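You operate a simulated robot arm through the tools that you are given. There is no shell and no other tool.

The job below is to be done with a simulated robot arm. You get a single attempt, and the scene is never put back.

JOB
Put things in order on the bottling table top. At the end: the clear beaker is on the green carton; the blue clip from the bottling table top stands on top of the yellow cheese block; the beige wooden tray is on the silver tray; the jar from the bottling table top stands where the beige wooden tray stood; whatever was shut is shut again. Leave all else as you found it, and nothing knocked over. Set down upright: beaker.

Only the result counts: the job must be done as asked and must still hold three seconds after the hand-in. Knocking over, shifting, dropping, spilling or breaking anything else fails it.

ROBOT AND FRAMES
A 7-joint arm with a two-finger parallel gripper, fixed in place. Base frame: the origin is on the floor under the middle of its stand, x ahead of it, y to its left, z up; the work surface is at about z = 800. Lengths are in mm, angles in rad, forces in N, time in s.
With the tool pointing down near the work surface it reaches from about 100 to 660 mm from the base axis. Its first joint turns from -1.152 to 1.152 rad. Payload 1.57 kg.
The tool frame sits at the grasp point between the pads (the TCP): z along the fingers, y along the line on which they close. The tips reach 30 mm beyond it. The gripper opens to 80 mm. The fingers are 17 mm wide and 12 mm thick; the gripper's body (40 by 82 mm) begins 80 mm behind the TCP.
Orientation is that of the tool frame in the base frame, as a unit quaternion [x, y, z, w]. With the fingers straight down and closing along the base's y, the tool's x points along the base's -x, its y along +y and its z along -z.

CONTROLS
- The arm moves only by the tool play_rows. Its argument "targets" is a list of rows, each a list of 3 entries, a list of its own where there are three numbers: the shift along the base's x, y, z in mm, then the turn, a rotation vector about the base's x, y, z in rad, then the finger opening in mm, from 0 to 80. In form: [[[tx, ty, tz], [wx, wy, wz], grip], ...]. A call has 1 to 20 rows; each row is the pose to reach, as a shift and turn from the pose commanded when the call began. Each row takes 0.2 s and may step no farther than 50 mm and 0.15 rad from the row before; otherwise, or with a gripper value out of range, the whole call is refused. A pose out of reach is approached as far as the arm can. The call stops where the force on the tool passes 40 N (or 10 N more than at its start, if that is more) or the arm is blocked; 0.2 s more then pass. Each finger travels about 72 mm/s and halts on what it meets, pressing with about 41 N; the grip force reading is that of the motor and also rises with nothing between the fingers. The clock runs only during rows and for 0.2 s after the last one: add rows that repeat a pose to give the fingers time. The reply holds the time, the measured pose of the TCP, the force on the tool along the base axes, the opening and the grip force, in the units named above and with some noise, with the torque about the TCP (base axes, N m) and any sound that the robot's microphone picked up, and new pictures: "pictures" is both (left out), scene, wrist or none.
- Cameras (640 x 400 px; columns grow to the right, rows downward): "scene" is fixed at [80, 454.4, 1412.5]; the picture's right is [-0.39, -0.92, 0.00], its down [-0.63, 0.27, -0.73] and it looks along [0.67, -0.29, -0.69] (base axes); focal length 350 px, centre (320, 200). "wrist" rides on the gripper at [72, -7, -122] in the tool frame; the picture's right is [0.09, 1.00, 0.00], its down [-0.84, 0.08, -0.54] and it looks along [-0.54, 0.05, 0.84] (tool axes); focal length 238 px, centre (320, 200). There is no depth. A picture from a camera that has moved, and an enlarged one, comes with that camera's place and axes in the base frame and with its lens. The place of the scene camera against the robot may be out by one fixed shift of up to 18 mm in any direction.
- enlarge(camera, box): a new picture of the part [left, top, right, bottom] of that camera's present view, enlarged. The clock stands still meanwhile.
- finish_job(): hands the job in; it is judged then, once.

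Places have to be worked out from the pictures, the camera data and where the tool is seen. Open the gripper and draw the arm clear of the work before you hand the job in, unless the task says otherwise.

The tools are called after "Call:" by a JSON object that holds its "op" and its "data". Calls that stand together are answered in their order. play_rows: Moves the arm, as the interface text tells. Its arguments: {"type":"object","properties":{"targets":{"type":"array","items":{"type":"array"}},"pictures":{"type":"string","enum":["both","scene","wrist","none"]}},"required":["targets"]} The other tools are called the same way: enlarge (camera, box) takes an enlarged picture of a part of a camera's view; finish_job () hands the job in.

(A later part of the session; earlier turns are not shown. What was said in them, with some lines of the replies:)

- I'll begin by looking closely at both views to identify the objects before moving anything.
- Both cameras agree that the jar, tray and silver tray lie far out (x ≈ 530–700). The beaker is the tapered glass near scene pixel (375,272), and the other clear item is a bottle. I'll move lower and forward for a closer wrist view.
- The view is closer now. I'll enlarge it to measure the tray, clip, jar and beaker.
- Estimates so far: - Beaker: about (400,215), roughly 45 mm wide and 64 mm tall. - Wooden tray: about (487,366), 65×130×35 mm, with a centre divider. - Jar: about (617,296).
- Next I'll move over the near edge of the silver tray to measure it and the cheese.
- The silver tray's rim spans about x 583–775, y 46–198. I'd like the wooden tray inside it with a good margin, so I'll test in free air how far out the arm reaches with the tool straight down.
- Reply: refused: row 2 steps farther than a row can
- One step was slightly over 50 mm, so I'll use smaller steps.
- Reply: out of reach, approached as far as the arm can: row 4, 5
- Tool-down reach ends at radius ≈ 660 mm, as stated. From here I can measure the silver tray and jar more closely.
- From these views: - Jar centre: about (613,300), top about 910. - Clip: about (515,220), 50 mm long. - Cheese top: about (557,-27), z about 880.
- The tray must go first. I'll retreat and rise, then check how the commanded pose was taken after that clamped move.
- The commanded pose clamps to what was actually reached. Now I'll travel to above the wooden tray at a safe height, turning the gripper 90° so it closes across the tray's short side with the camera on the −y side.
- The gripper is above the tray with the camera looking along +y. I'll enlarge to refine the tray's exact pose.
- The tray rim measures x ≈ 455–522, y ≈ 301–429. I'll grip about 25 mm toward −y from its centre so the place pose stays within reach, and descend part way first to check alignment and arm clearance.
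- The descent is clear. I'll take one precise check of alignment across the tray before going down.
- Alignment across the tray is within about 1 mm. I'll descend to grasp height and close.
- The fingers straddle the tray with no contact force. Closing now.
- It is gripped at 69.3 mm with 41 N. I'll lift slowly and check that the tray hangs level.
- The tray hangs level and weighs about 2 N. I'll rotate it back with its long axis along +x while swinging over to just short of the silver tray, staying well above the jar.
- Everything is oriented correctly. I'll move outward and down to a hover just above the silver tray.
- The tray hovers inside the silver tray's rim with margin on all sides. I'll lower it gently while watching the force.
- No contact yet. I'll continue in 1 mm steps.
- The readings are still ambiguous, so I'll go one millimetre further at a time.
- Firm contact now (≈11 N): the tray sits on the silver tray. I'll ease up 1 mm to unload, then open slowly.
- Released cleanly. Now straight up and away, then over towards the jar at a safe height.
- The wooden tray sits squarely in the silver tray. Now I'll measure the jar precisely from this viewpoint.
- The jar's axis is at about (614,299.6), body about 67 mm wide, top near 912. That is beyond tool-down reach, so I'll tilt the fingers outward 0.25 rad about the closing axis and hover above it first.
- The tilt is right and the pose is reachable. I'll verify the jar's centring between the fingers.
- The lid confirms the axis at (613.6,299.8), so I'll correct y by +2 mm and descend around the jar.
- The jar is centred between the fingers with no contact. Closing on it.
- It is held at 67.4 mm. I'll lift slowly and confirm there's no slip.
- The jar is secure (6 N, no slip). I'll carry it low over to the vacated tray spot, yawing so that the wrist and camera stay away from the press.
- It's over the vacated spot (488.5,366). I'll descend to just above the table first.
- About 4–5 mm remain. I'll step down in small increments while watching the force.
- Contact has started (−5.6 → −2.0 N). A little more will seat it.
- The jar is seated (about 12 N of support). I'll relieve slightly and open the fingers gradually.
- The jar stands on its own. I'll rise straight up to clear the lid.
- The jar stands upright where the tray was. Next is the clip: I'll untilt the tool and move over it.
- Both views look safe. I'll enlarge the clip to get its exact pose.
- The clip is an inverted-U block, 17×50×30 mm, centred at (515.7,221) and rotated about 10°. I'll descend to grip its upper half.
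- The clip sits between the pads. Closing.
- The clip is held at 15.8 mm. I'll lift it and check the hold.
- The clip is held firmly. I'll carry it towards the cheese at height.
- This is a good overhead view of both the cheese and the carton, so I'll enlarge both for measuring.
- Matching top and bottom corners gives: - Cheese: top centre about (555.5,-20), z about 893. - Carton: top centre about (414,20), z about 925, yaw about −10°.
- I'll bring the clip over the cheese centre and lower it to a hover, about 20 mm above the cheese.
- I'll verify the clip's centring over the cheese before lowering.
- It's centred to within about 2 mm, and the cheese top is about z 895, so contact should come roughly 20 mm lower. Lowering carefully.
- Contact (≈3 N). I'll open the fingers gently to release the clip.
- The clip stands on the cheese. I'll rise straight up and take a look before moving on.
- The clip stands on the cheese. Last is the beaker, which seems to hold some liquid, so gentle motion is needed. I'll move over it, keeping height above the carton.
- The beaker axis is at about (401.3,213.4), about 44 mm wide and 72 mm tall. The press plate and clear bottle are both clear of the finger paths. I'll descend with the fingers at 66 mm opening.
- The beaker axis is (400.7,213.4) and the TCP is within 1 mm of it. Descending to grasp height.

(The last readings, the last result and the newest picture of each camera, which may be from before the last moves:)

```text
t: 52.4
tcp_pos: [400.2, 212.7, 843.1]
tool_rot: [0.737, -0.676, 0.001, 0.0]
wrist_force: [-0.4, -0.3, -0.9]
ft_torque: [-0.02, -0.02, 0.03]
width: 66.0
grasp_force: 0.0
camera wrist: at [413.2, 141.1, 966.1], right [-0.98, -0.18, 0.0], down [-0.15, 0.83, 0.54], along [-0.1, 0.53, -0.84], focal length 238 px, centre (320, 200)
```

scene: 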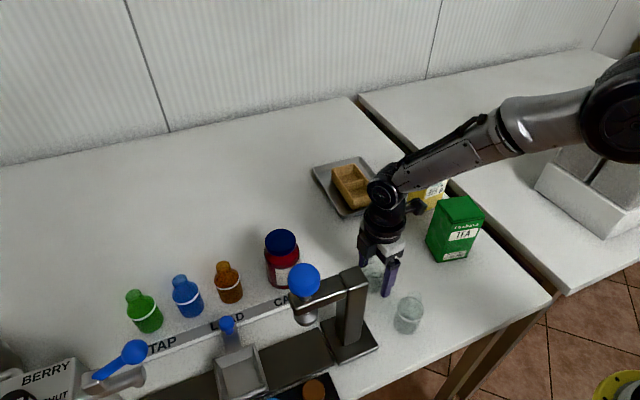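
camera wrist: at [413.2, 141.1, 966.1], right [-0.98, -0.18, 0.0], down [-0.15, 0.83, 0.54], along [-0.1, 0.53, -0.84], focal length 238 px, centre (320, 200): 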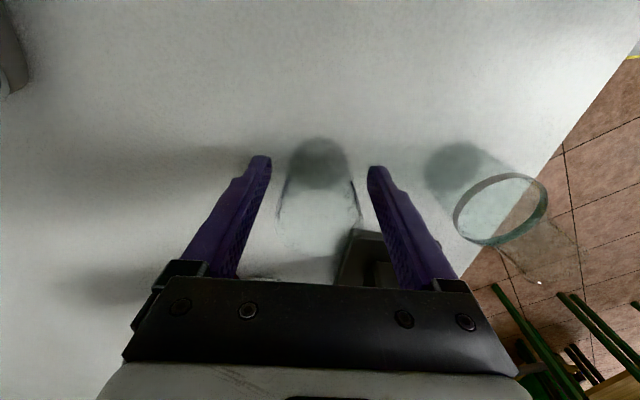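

The beaker is between the fingers. I'll close gently in stages and read the grip force.

Call:
{"op": "play_rows", "data": {"targets": [[[0, 0, 0], [0, 0, 0], 56], [[0, 0, 0], [0, 0, 0], 48], [[0, 0, 0], [0, 0, 0], 45], [[0, 0, 0], [0, 0, 0], 43], [[0, 0, 0], [0, 0, 0], 43]], "pictures": "wrist"}}

```text
t: 53.6
tcp_pos: [400.0, 212.3, 843.7]
tool_rot: [0.737, -0.675, 0.0, 0.0]
wrist_force: [-0.3, 0.1, 0.3]
ft_torque: [0.0, 0.0, -0.01]
width: 43.9
grasp_force: 0.3
camera wrist: at [413.2, 141.1, 966.4], right [-0.98, -0.18, 0.0], down [-0.15, 0.83, 0.54], along [-0.1, 0.53, -0.84], focal length 238 px, centre (320, 200)
```

wrist: 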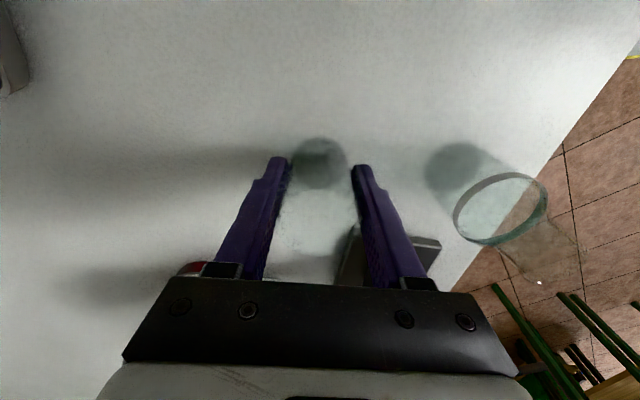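

At 43.9 mm the pads are just touching, with almost no force. I'll tighten a little more.

Call:
{"op": "play_rows", "data": {"targets": [[[0, 0, 0], [0, 0, 0], 41.5], [[0, 0, 0], [0, 0, 0], 41.5], [[0, 0, 0], [0, 0, 0], 41.5]], "pictures": "none"}}

```text
t: 54.4
tcp_pos: [400.1, 211.4, 844.0]
tool_rot: [0.737, -0.675, 0.0, 0.0]
wrist_force: [0.0, 0.5, -0.3]
ft_torque: [0.03, 0.0, 0.02]
width: 42.5
grasp_force: 40.9
```

It's gripped at 42.5 mm. I'll lift smoothly with a gentle ramp.

Call:
{"op": "play_rows", "data": {"targets": [[[0, 0, 2], [0, 0, 0], 41], [[0, 0, 6], [0, 0, 0], 41], [[0, 0, 13], [0, 0, 0], 41], [[0, 0, 22], [0, 0, 0], 41], [[0, 0, 33], [0, 0, 0], 41], [[0, 0, 45], [0, 0, 0], 41], [[0, 0, 58], [0, 0, 0], 41], [[0, 0, 71], [0, 0, 0], 41], [[0, 0, 84], [0, 0, 0], 41], [[0, 0, 97], [0, 0, 0], 41], [[0, 0, 110], [0, 0, 0], 41], [[0, 0, 123], [0, 0, 0], 41], [[0, 0, 135], [0, 0, 0], 41], [[0, 0, 145], [0, 0, 0], 41], [[0, 0, 153], [0, 0, 0], 41], [[0, 0, 158], [0, 0, 0], 41], [[0, 0, 160], [0, 0, 0], 41], [[0, 0, 160], [0, 0, 0], 41]], "pictures": "both"}}

```text
t: 58.2
tcp_pos: [399.9, 212.5, 1004.6]
tool_rot: [0.738, -0.675, 0.0, 0.0]
wrist_force: [0.6, 0.4, -0.6]
ft_torque: [-0.01, -0.02, -0.02]
width: 42.2
grasp_force: 40.9
camera wrist: at [412.9, 142.2, 1127.2], right [-0.98, -0.18, 0.0], down [-0.15, 0.83, 0.54], along [-0.1, 0.53, -0.84], focal length 238 px, centre (320, 200)
```

scene: 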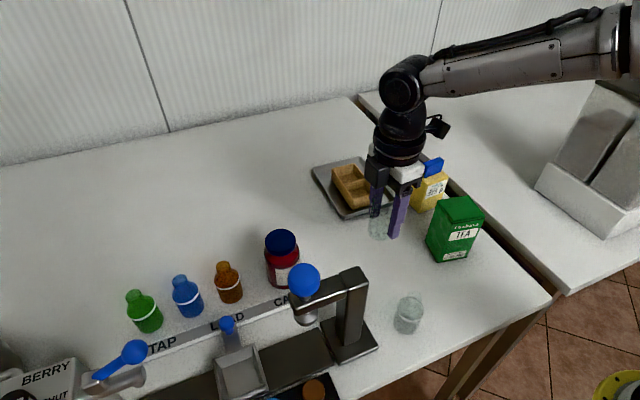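
wrist: 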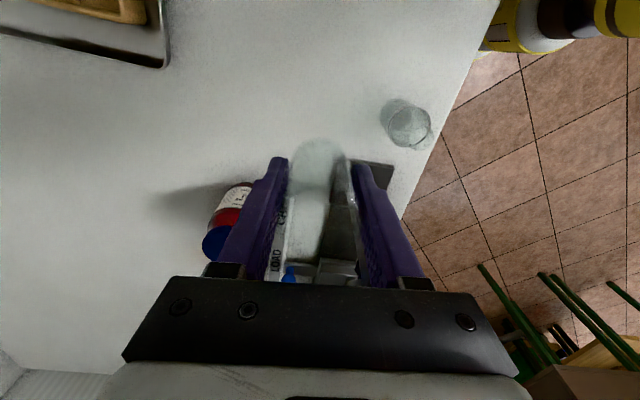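

The beaker is upright and very light, apparently empty. I'll carry it smoothly over the carton, whose top centre two views put at about (414,20.7), z about 925.

Call:
{"op": "play_rows", "data": {"targets": [[[0, -3, 0], [0, 0, 0], 41], [[1, -9, 0], [0, 0, 0], 41], [[2, -18, 0], [0, 0, 0], 41], [[3, -30, 0], [0, 0, 0], 41], [[4, -44, 0], [0, 0, 0], 41], [[5, -58, 0], [0, 0, 0], 41], [[6, -72, 0], [0, 0, 0], 41], [[7, -86, 0], [0, 0, 0], 41], [[8, -100, 0], [0, 0, 0], 41], [[9, -114, 0], [0, 0, 0], 41], [[10, -128, 0], [0, 0, 0], 41], [[11, -142, 0], [0, 0, 0], 41], [[12, -156, 0], [0, 0, 0], 41], [[13, -169, 0], [0, 0, 0], 41], [[14, -179, 0], [0, 0, 0], 41], [[14, -186, 0], [0, 0, 0], 41], [[14, -190, 0], [0, 0, 0], 41], [[14, -192, 0], [0, 0, 0], 41], [[14, -192, 0], [0, 0, 0], 41]], "pictures": "both"}}

Call:
{"op": "enlarge", "data": {"camera": "wrist", "box": [240, 70, 400, 230]}}

Call:
{"op": "enlarge", "data": {"camera": "scene", "box": [390, 130, 510, 280]}}

```text
t: 62.2
tcp_pos: [414.9, 21.8, 1003.3]
tool_rot: [0.737, -0.676, -0.001, 0.001]
wrist_force: [-0.4, 0.8, -0.4]
ft_torque: [0.01, -0.05, -0.02]
width: 42.3
grasp_force: 40.5
camera wrist: at [427.8, -50.4, 1126.6], right [-0.98, -0.18, 0.0], down [-0.15, 0.83, 0.54], along [-0.1, 0.53, -0.84], focal length 238 px, centre (320, 200)
```

scene: 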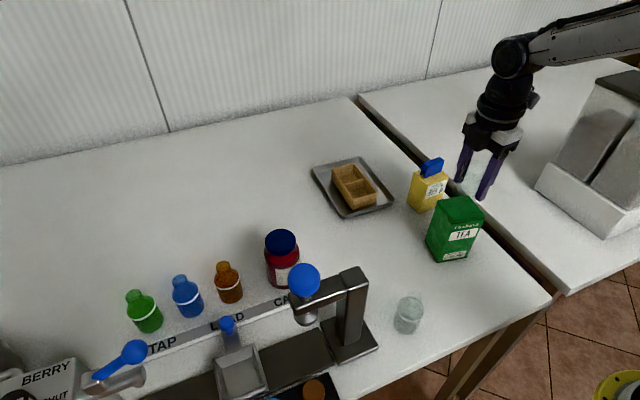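
wrist: 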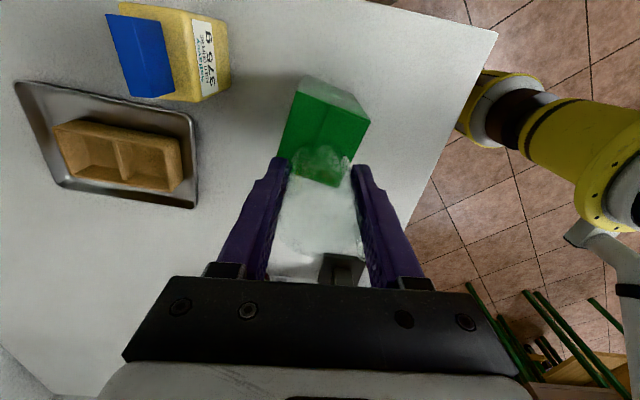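

```text
2.50 times, centred on (320, 150) of wrist
camera zoom: at [427.8, -50.4, 1126.6], right [-0.98, -0.18, 0.0], down [-0.15, 0.83, 0.54], along [-0.1, 0.53, -0.84], focal length 596 px, centre (320, 325)
```

zoom: 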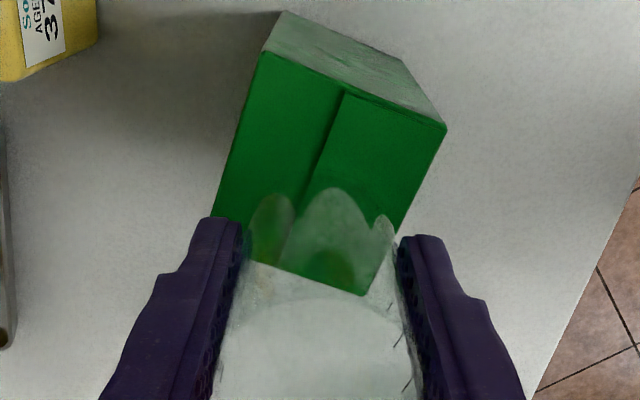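

```text
2.67 times, centred on (450, 205) of scene
camera zoom: at [80.0, 454.4, 1412.5], right [-0.39, -0.92, 0.0], down [-0.63, 0.27, -0.73], along [0.67, -0.29, -0.69], focal length 932 px, centre (-27, 187)
```

zoom: 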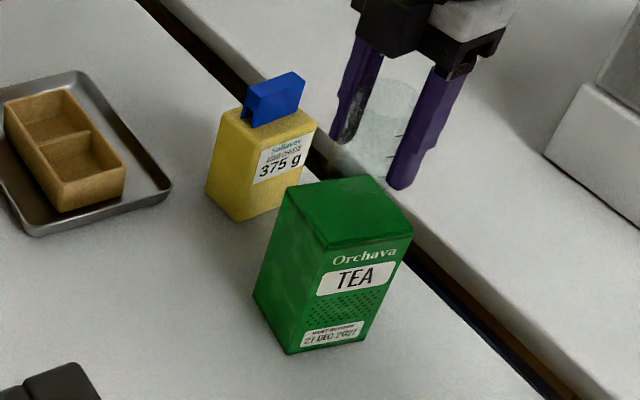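

The carton top is centred exactly under the beaker. I'll lower it to just above the top.

Call:
{"op": "play_rows", "data": {"targets": [[[0, 0, -3], [0, 0, 0], 41], [[0, 0, -9], [0, 0, 0], 41], [[0, 0, -16], [0, 0, 0], 41], [[0, 0, -22], [0, 0, 0], 41], [[0, 0, -26], [0, 0, 0], 41], [[0, 0, -28], [0, 0, 0], 41], [[0, 0, -28], [0, 0, 0], 41]], "pictures": "both"}}

Call:
{"op": "enlarge", "data": {"camera": "scene", "box": [390, 130, 510, 280]}}

```text
t: 63.8
tcp_pos: [413.6, 20.2, 976.3]
tool_rot: [0.737, -0.676, 0.0, 0.0]
wrist_force: [-0.4, 0.5, -0.4]
ft_torque: [0.0, 0.0, -0.04]
width: 42.3
grasp_force: 40.8
camera wrist: at [427.6, -50.1, 1099.2], right [-0.98, -0.18, 0.0], down [-0.15, 0.83, 0.54], along [-0.1, 0.53, -0.84], focal length 238 px, centre (320, 200)
```

scene: 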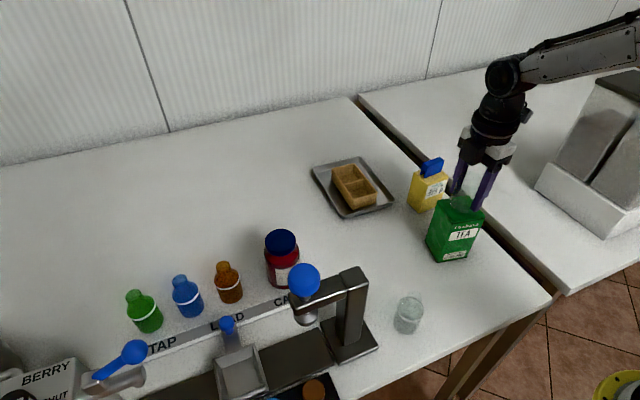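
wrist: 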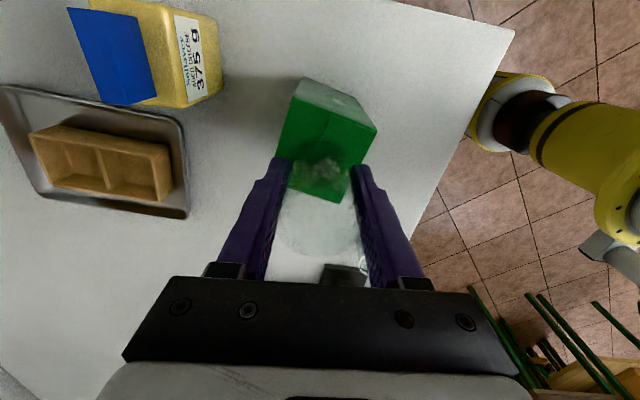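

```text
2.67 times, centred on (450, 205) of scene
camera zoom: at [80.0, 454.4, 1412.5], right [-0.39, -0.92, 0.0], down [-0.63, 0.27, -0.73], along [0.67, -0.29, -0.69], focal length 932 px, centre (-27, 187)
```

zoom: 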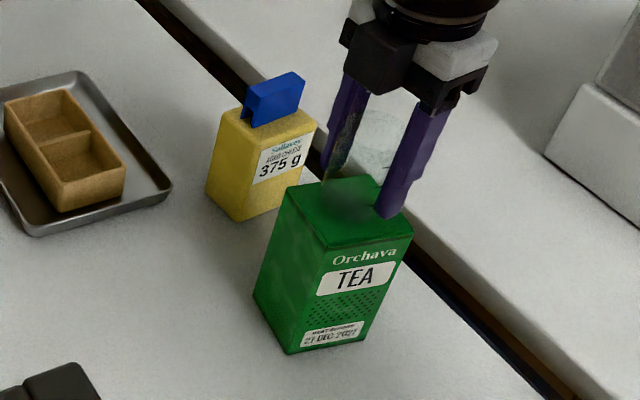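

About 8 mm remain. I'll step down in small increments and watch the force.

Call:
{"op": "play_rows", "data": {"targets": [[[0, 0, -2], [0, 0, 0], 41], [[0, 0, -4], [0, 0, 0], 41], [[0, 0, -5], [0, 0, 0], 41], [[0, 0, -5], [0, 0, 0], 41]], "pictures": "none"}}

Call:
{"op": "play_rows", "data": {"targets": [[[0, 0, -1], [0, 0, 0], 41], [[0, 0, -1], [0, 0, 0], 41]], "pictures": "none"}}

```text
t: 64.8
tcp_pos: [416.2, 21.1, 972.8]
tool_rot: [0.737, -0.675, 0.002, -0.002]
wrist_force: [-5.4, 0.3, 22.3]
ft_torque: [0.06, 0.32, 0.0]
width: 42.0
grasp_force: 40.8
```

```text
t: 65.4
tcp_pos: [415.6, 20.5, 972.3]
tool_rot: [0.737, -0.675, 0.003, -0.003]
wrist_force: [-5.0, 0.6, 34.8]
ft_torque: [0.13, 0.4, -0.04]
width: 42.2
grasp_force: 41.2
```

Contact came earlier than expected and the force is too high, so I'll back off at once.

Call:
{"op": "play_rows", "data": {"targets": [[[0, 0, 1], [0, 0, 0], 41], [[0, 0, 2], [0, 0, 0], 41], [[0, 0, 2.5], [0, 0, 0], 41]], "pictures": "both"}}

Call:
{"op": "enlarge", "data": {"camera": "scene", "box": [390, 130, 510, 280]}}

Call:
{"op": "enlarge", "data": {"camera": "wrist", "box": [240, 70, 400, 300]}}

```text
t: 66.2
tcp_pos: [415.4, 20.8, 972.0]
tool_rot: [0.737, -0.675, 0.001, -0.002]
wrist_force: [3.4, -0.4, 20.0]
ft_torque: [0.02, -0.17, -0.04]
width: 42.1
grasp_force: 41.3
camera wrist: at [427.8, -49.9, 1095.9], right [-0.98, -0.18, 0.0], down [-0.15, 0.83, 0.54], along [-0.09, 0.53, -0.84], focal length 238 px, centre (320, 200)
```

scene: 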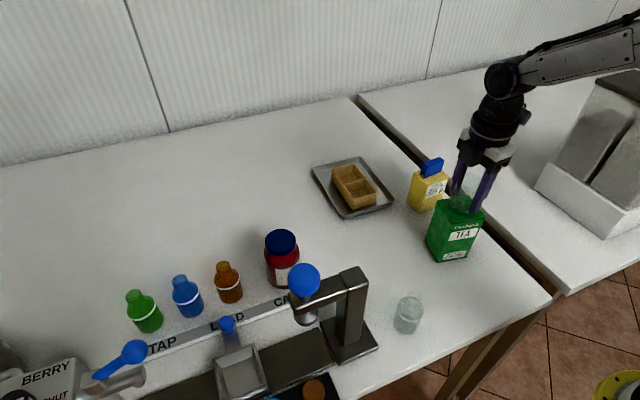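
wrist: 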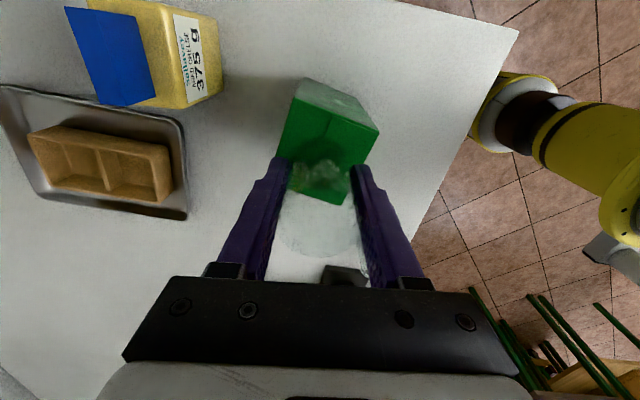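

```text
2.67 times, centred on (450, 205) of scene
camera zoom: at [79.8, 454.4, 1412.6], right [-0.39, -0.92, 0.0], down [-0.63, 0.27, -0.73], along [0.67, -0.29, -0.69], focal length 932 px, centre (-27, 187)
```

zoom: 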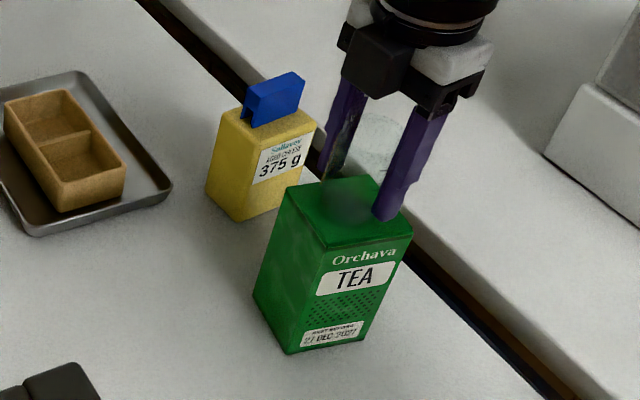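

```text
1.74 times, centred on (320, 185) of wrist
camera zoom: at [427.8, -49.9, 1095.9], right [-0.98, -0.18, 0.0], down [-0.15, 0.83, 0.54], along [-0.09, 0.53, -0.84], focal length 414 px, centre (320, 226)
```

zoom: 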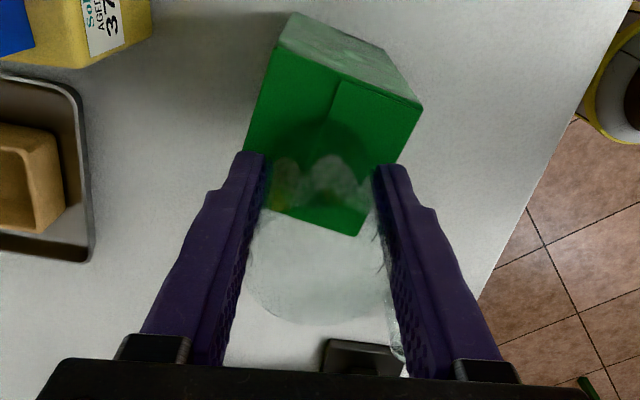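

Still about 20 N of load. I'll ease up a little further.

Call:
{"op": "play_rows", "data": {"targets": [[[0, 0, 1], [0, 0, 0], 41], [[0, 0, 1], [0, 0, 0], 41], [[0, 0, 1], [0, 0, 0], 41]], "pictures": "none"}}

```text
t: 67.0
tcp_pos: [414.3, 21.0, 973.0]
tool_rot: [0.737, -0.675, 0.0, 0.0]
wrist_force: [4.1, 0.6, 12.4]
ft_torque: [0.05, -0.27, 0.01]
width: 42.2
grasp_force: 41.2
```

The force falls about 8 N per mm. One more millimetre should leave just light contact.

Call:
{"op": "play_rows", "data": {"targets": [[[0, 0, 0.9], [0, 0, 0], 41], [[0, 0, 0.9], [0, 0, 0], 41], [[0, 0, 0.9], [0, 0, 0], 41]], "pictures": "both"}}

Call:
{"op": "enlarge", "data": {"camera": "scene", "box": [410, 150, 490, 270]}}

```text
t: 67.8
tcp_pos: [414.1, 19.7, 972.7]
tool_rot: [0.737, -0.676, -0.001, 0.002]
wrist_force: [-0.8, -0.3, 2.4]
ft_torque: [0.02, -0.04, 0.03]
width: 41.8
grasp_force: 41.8
camera wrist: at [427.1, -50.1, 1096.2], right [-0.98, -0.18, 0.0], down [-0.15, 0.83, 0.54], along [-0.1, 0.53, -0.84], focal length 238 px, centre (320, 200)
```

scene: 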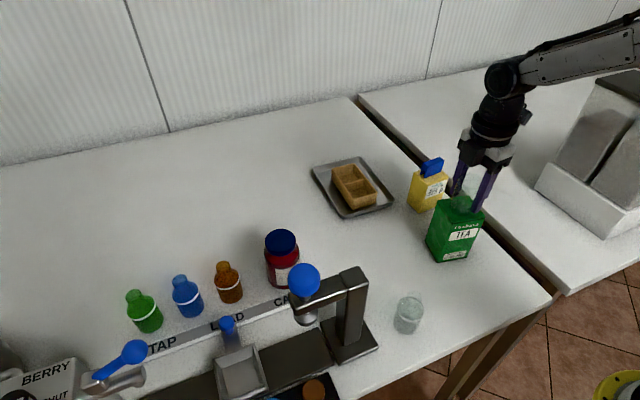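
wrist: 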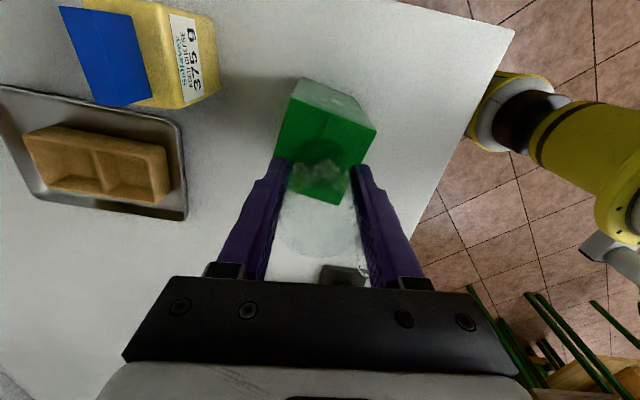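

```text
3.33 times, centred on (450, 210) of scene
camera zoom: at [79.9, 454.4, 1412.5], right [-0.39, -0.92, 0.0], down [-0.63, 0.27, -0.73], along [0.67, -0.29, -0.69], focal length 1165 px, centre (-113, 167)
```

zoom: 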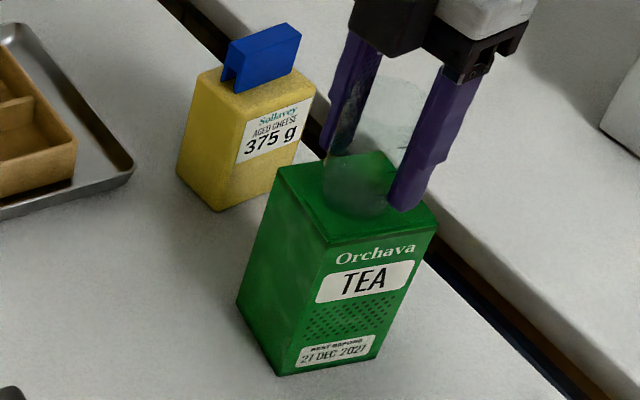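

Only about 2 N of contact remains, the tool is vertical, and the carton hasn't moved. I'll release the beaker slowly.

Call:
{"op": "play_rows", "data": {"targets": [[[0, 0, 0], [0, 0, 0], 43], [[0, 0, 0], [0, 0, 0], 44.5], [[0, 0, 0], [0, 0, 0], 47], [[0, 0, 0], [0, 0, 0], 51], [[0, 0, 0], [0, 0, 0], 57], [[0, 0, 0], [0, 0, 0], 64], [[0, 0, 0], [0, 0, 0], 64]], "pictures": "both"}}

Call:
{"op": "enlarge", "data": {"camera": "scene", "box": [410, 150, 490, 270]}}

Call:
{"op": "enlarge", "data": {"camera": "wrist", "box": [250, 70, 400, 280]}}

```text
t: 69.4
tcp_pos: [414.7, 20.4, 974.1]
tool_rot: [0.737, -0.676, 0.0, 0.001]
wrist_force: [0.3, 0.1, 0.3]
ft_torque: [-0.01, 0.02, 0.02]
width: 63.9
grasp_force: 0.0
camera wrist: at [427.6, -50.1, 1097.4], right [-0.98, -0.18, 0.0], down [-0.15, 0.83, 0.54], along [-0.1, 0.53, -0.84], focal length 238 px, centre (320, 200)
```

scene: 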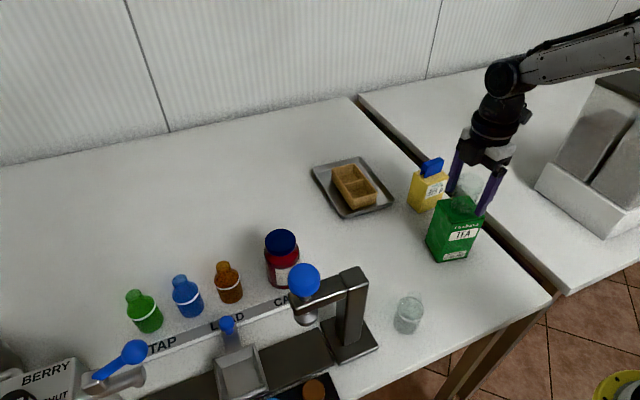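
wrist: 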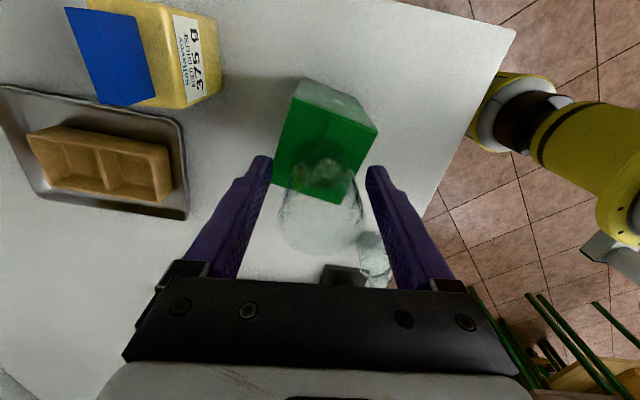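

```text
3.33 times, centred on (450, 210) of scene
camera zoom: at [80.0, 454.4, 1412.5], right [-0.39, -0.92, 0.0], down [-0.63, 0.27, -0.73], along [0.67, -0.29, -0.69], focal length 1165 px, centre (-113, 167)
```

zoom: 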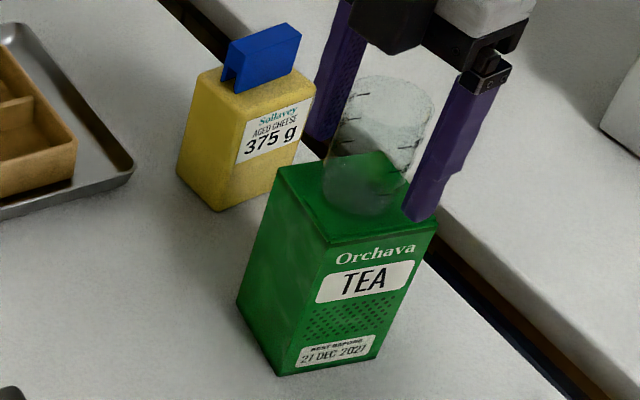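

```text
1.90 times, centred on (325, 175) of wrist
camera zoom: at [427.6, -50.1, 1097.4], right [-0.98, -0.18, 0.0], down [-0.15, 0.83, 0.54], along [-0.1, 0.53, -0.84], focal length 454 px, centre (310, 248)
```

zoom: 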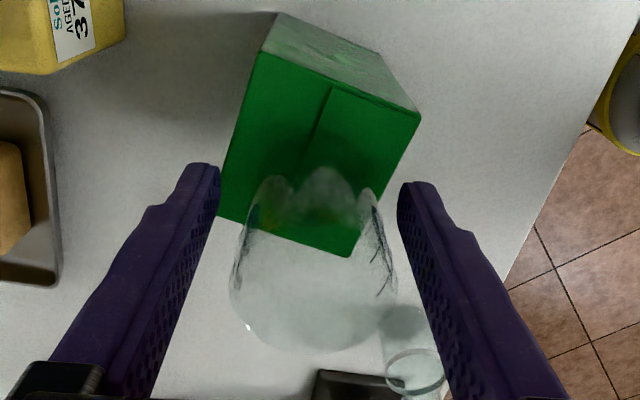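

The beaker stands upright on the carton, free of the fingers. I'll withdraw straight up.

Call:
{"op": "play_rows", "data": {"targets": [[[0, 0, 6], [0, 0, 0], 64], [[0, 0, 20], [0, 0, 0], 64], [[0, 0, 45], [0, 0, 0], 64], [[0, 0, 80], [0, 0, 0], 64], [[0, 0, 115], [0, 0, 0], 64], [[0, 0, 140], [0, 0, 0], 64], [[0, 0, 140], [0, 0, 0], 64]], "pictures": "both"}}

```text
t: 71.0
tcp_pos: [414.0, 19.7, 1114.8]
tool_rot: [0.738, -0.675, 0.0, 0.0]
wrist_force: [-0.2, -0.4, 0.3]
ft_torque: [0.01, 0.01, -0.01]
width: 64.0
grasp_force: 0.1
camera wrist: at [427.3, -49.8, 1238.2], right [-0.98, -0.18, 0.0], down [-0.15, 0.83, 0.54], along [-0.1, 0.53, -0.84], focal length 238 px, centre (320, 200)
```

scene: 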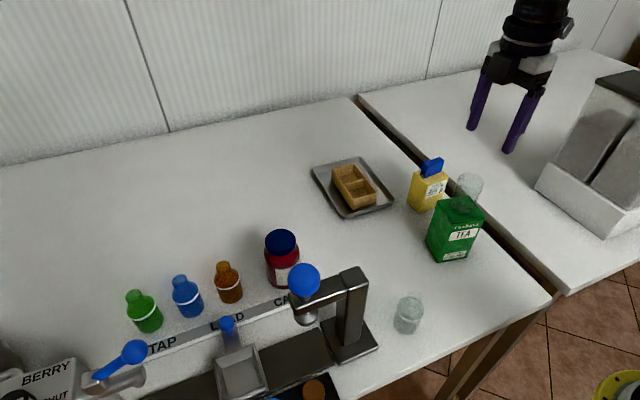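
wrist: 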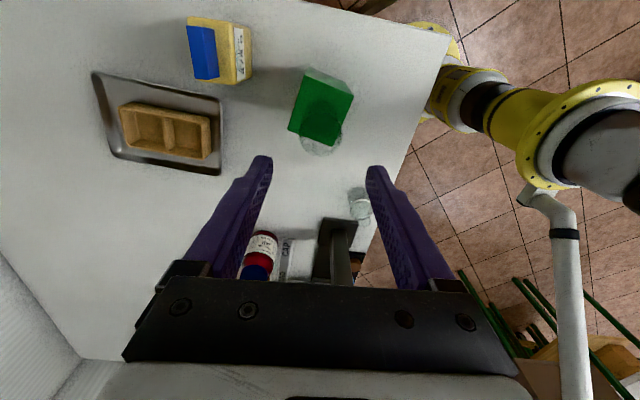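

All four items look placed. I'll draw the arm clear to an open spot, open the gripper fully, and inspect the final scene closely.

Call:
{"op": "play_rows", "data": {"targets": [[[0, 30, 10], [0, 0, 0], 80], [[0, 65, 20], [0, 0, 0], 80], [[0, 100, 25], [0, 0, 0], 80], [[0, 120, 25], [0, 0, 0], 80], [[0, 120, 25], [0, 0, 0], 80]], "pictures": "both"}}

Call:
{"op": "enlarge", "data": {"camera": "scene", "box": [290, 130, 510, 290]}}

Call:
{"op": "enlarge", "data": {"camera": "scene", "box": [100, 210, 440, 400]}}

Call:
{"op": "enlarge", "data": {"camera": "wrist", "box": [60, 0, 420, 300]}}

```text
t: 72.2
tcp_pos: [414.5, 140.7, 1139.3]
tool_rot: [0.738, -0.675, 0.0, 0.0]
wrist_force: [0.4, 1.0, 0.0]
ft_torque: [-0.02, -0.02, 0.0]
width: 80.0
grasp_force: 0.0
camera wrist: at [427.8, 70.9, 1263.0], right [-0.98, -0.18, 0.0], down [-0.15, 0.83, 0.54], along [-0.1, 0.53, -0.84], focal length 238 px, centre (320, 200)
```

scene: 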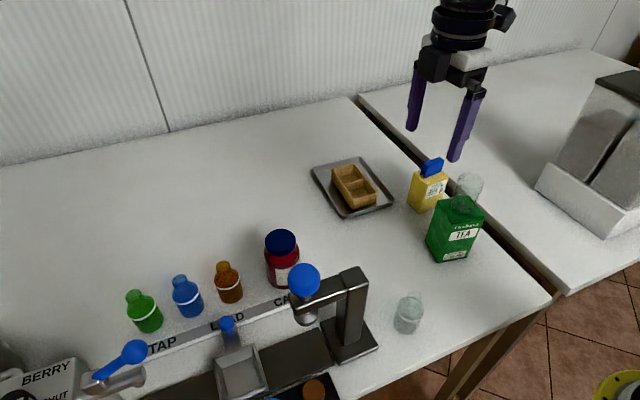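
wrist: 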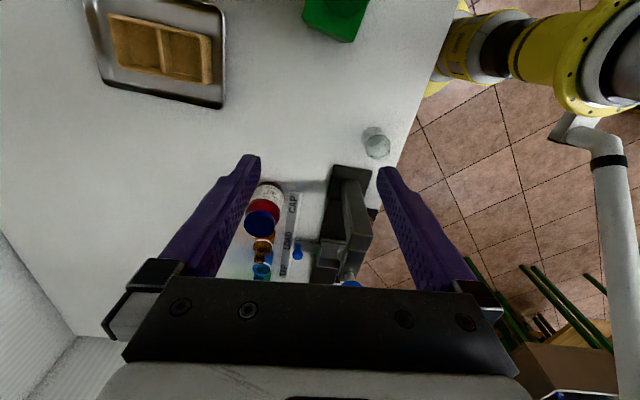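

```text
2.50 times, centred on (400, 210) of scene
camera zoom: at [80.0, 454.4, 1412.5], right [-0.39, -0.92, 0.0], down [-0.63, 0.27, -0.73], along [0.67, -0.29, -0.69], focal length 874 px, centre (120, 175)
```

zoom: 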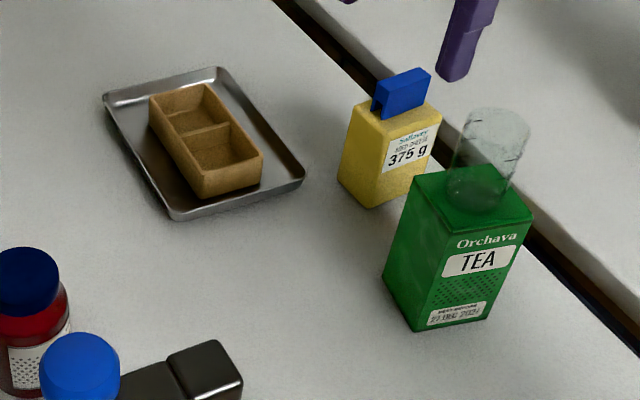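

```text
1.88 times, centred on (270, 305) of scene
camera zoom: at [80.0, 454.4, 1412.5], right [-0.39, -0.92, 0.0], down [-0.63, 0.27, -0.73], along [0.67, -0.29, -0.69], focal length 658 px, centre (414, 2)
```

zoom: 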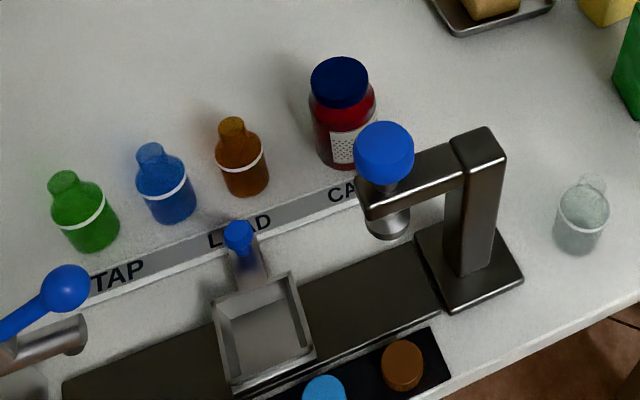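

```text
1.33 times, centred on (240, 150) of wrist
camera zoom: at [427.8, 70.9, 1263.0], right [-0.98, -0.18, 0.0], down [-0.15, 0.83, 0.54], along [-0.1, 0.53, -0.84], focal length 318 px, centre (427, 267)
```

zoom: 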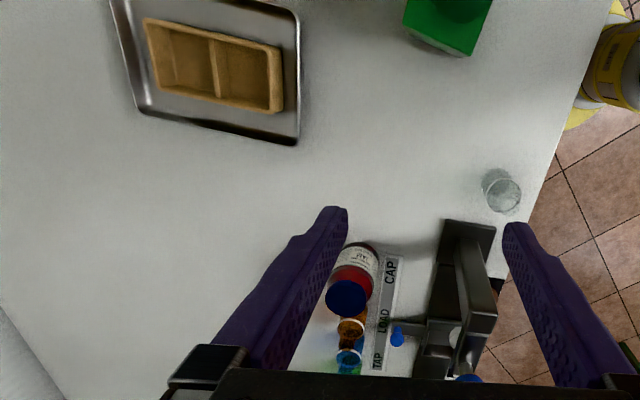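

Final check:
- Beaker upright on the carton.
- Clip on the cheese.
- Wooden tray in the silver tray.
- Jar where the tray stood.

Nothing else has moved, and the carton, cheese and silver tray corners are at their original pixels. The arm is clear with the gripper open, so I'm handing in.

Call:
{"op": "finish_job", "data": {}}

```text
The job is handed in.
```

I handed the job in with all four moves done, and nothing was knocked over.

- **Beaker:** it stands upright on the green carton. While setting it down I pressed too hard, about 35 N for a moment. I backed off before letting go, and the carton did not move.
- **Blue clip:** it stands on top of the yellow cheese block.
- **Wooden tray:** it sits flat inside the silver tray.
- **Jar:** it stands upright where the wooden tray was.

Nothing needed opening, so nothing had to be shut again. In the last pictures the carton, cheese block and silver tray were where they started. The arm was clear of the work with the gripper open at hand-in. I have not seen the judging result.
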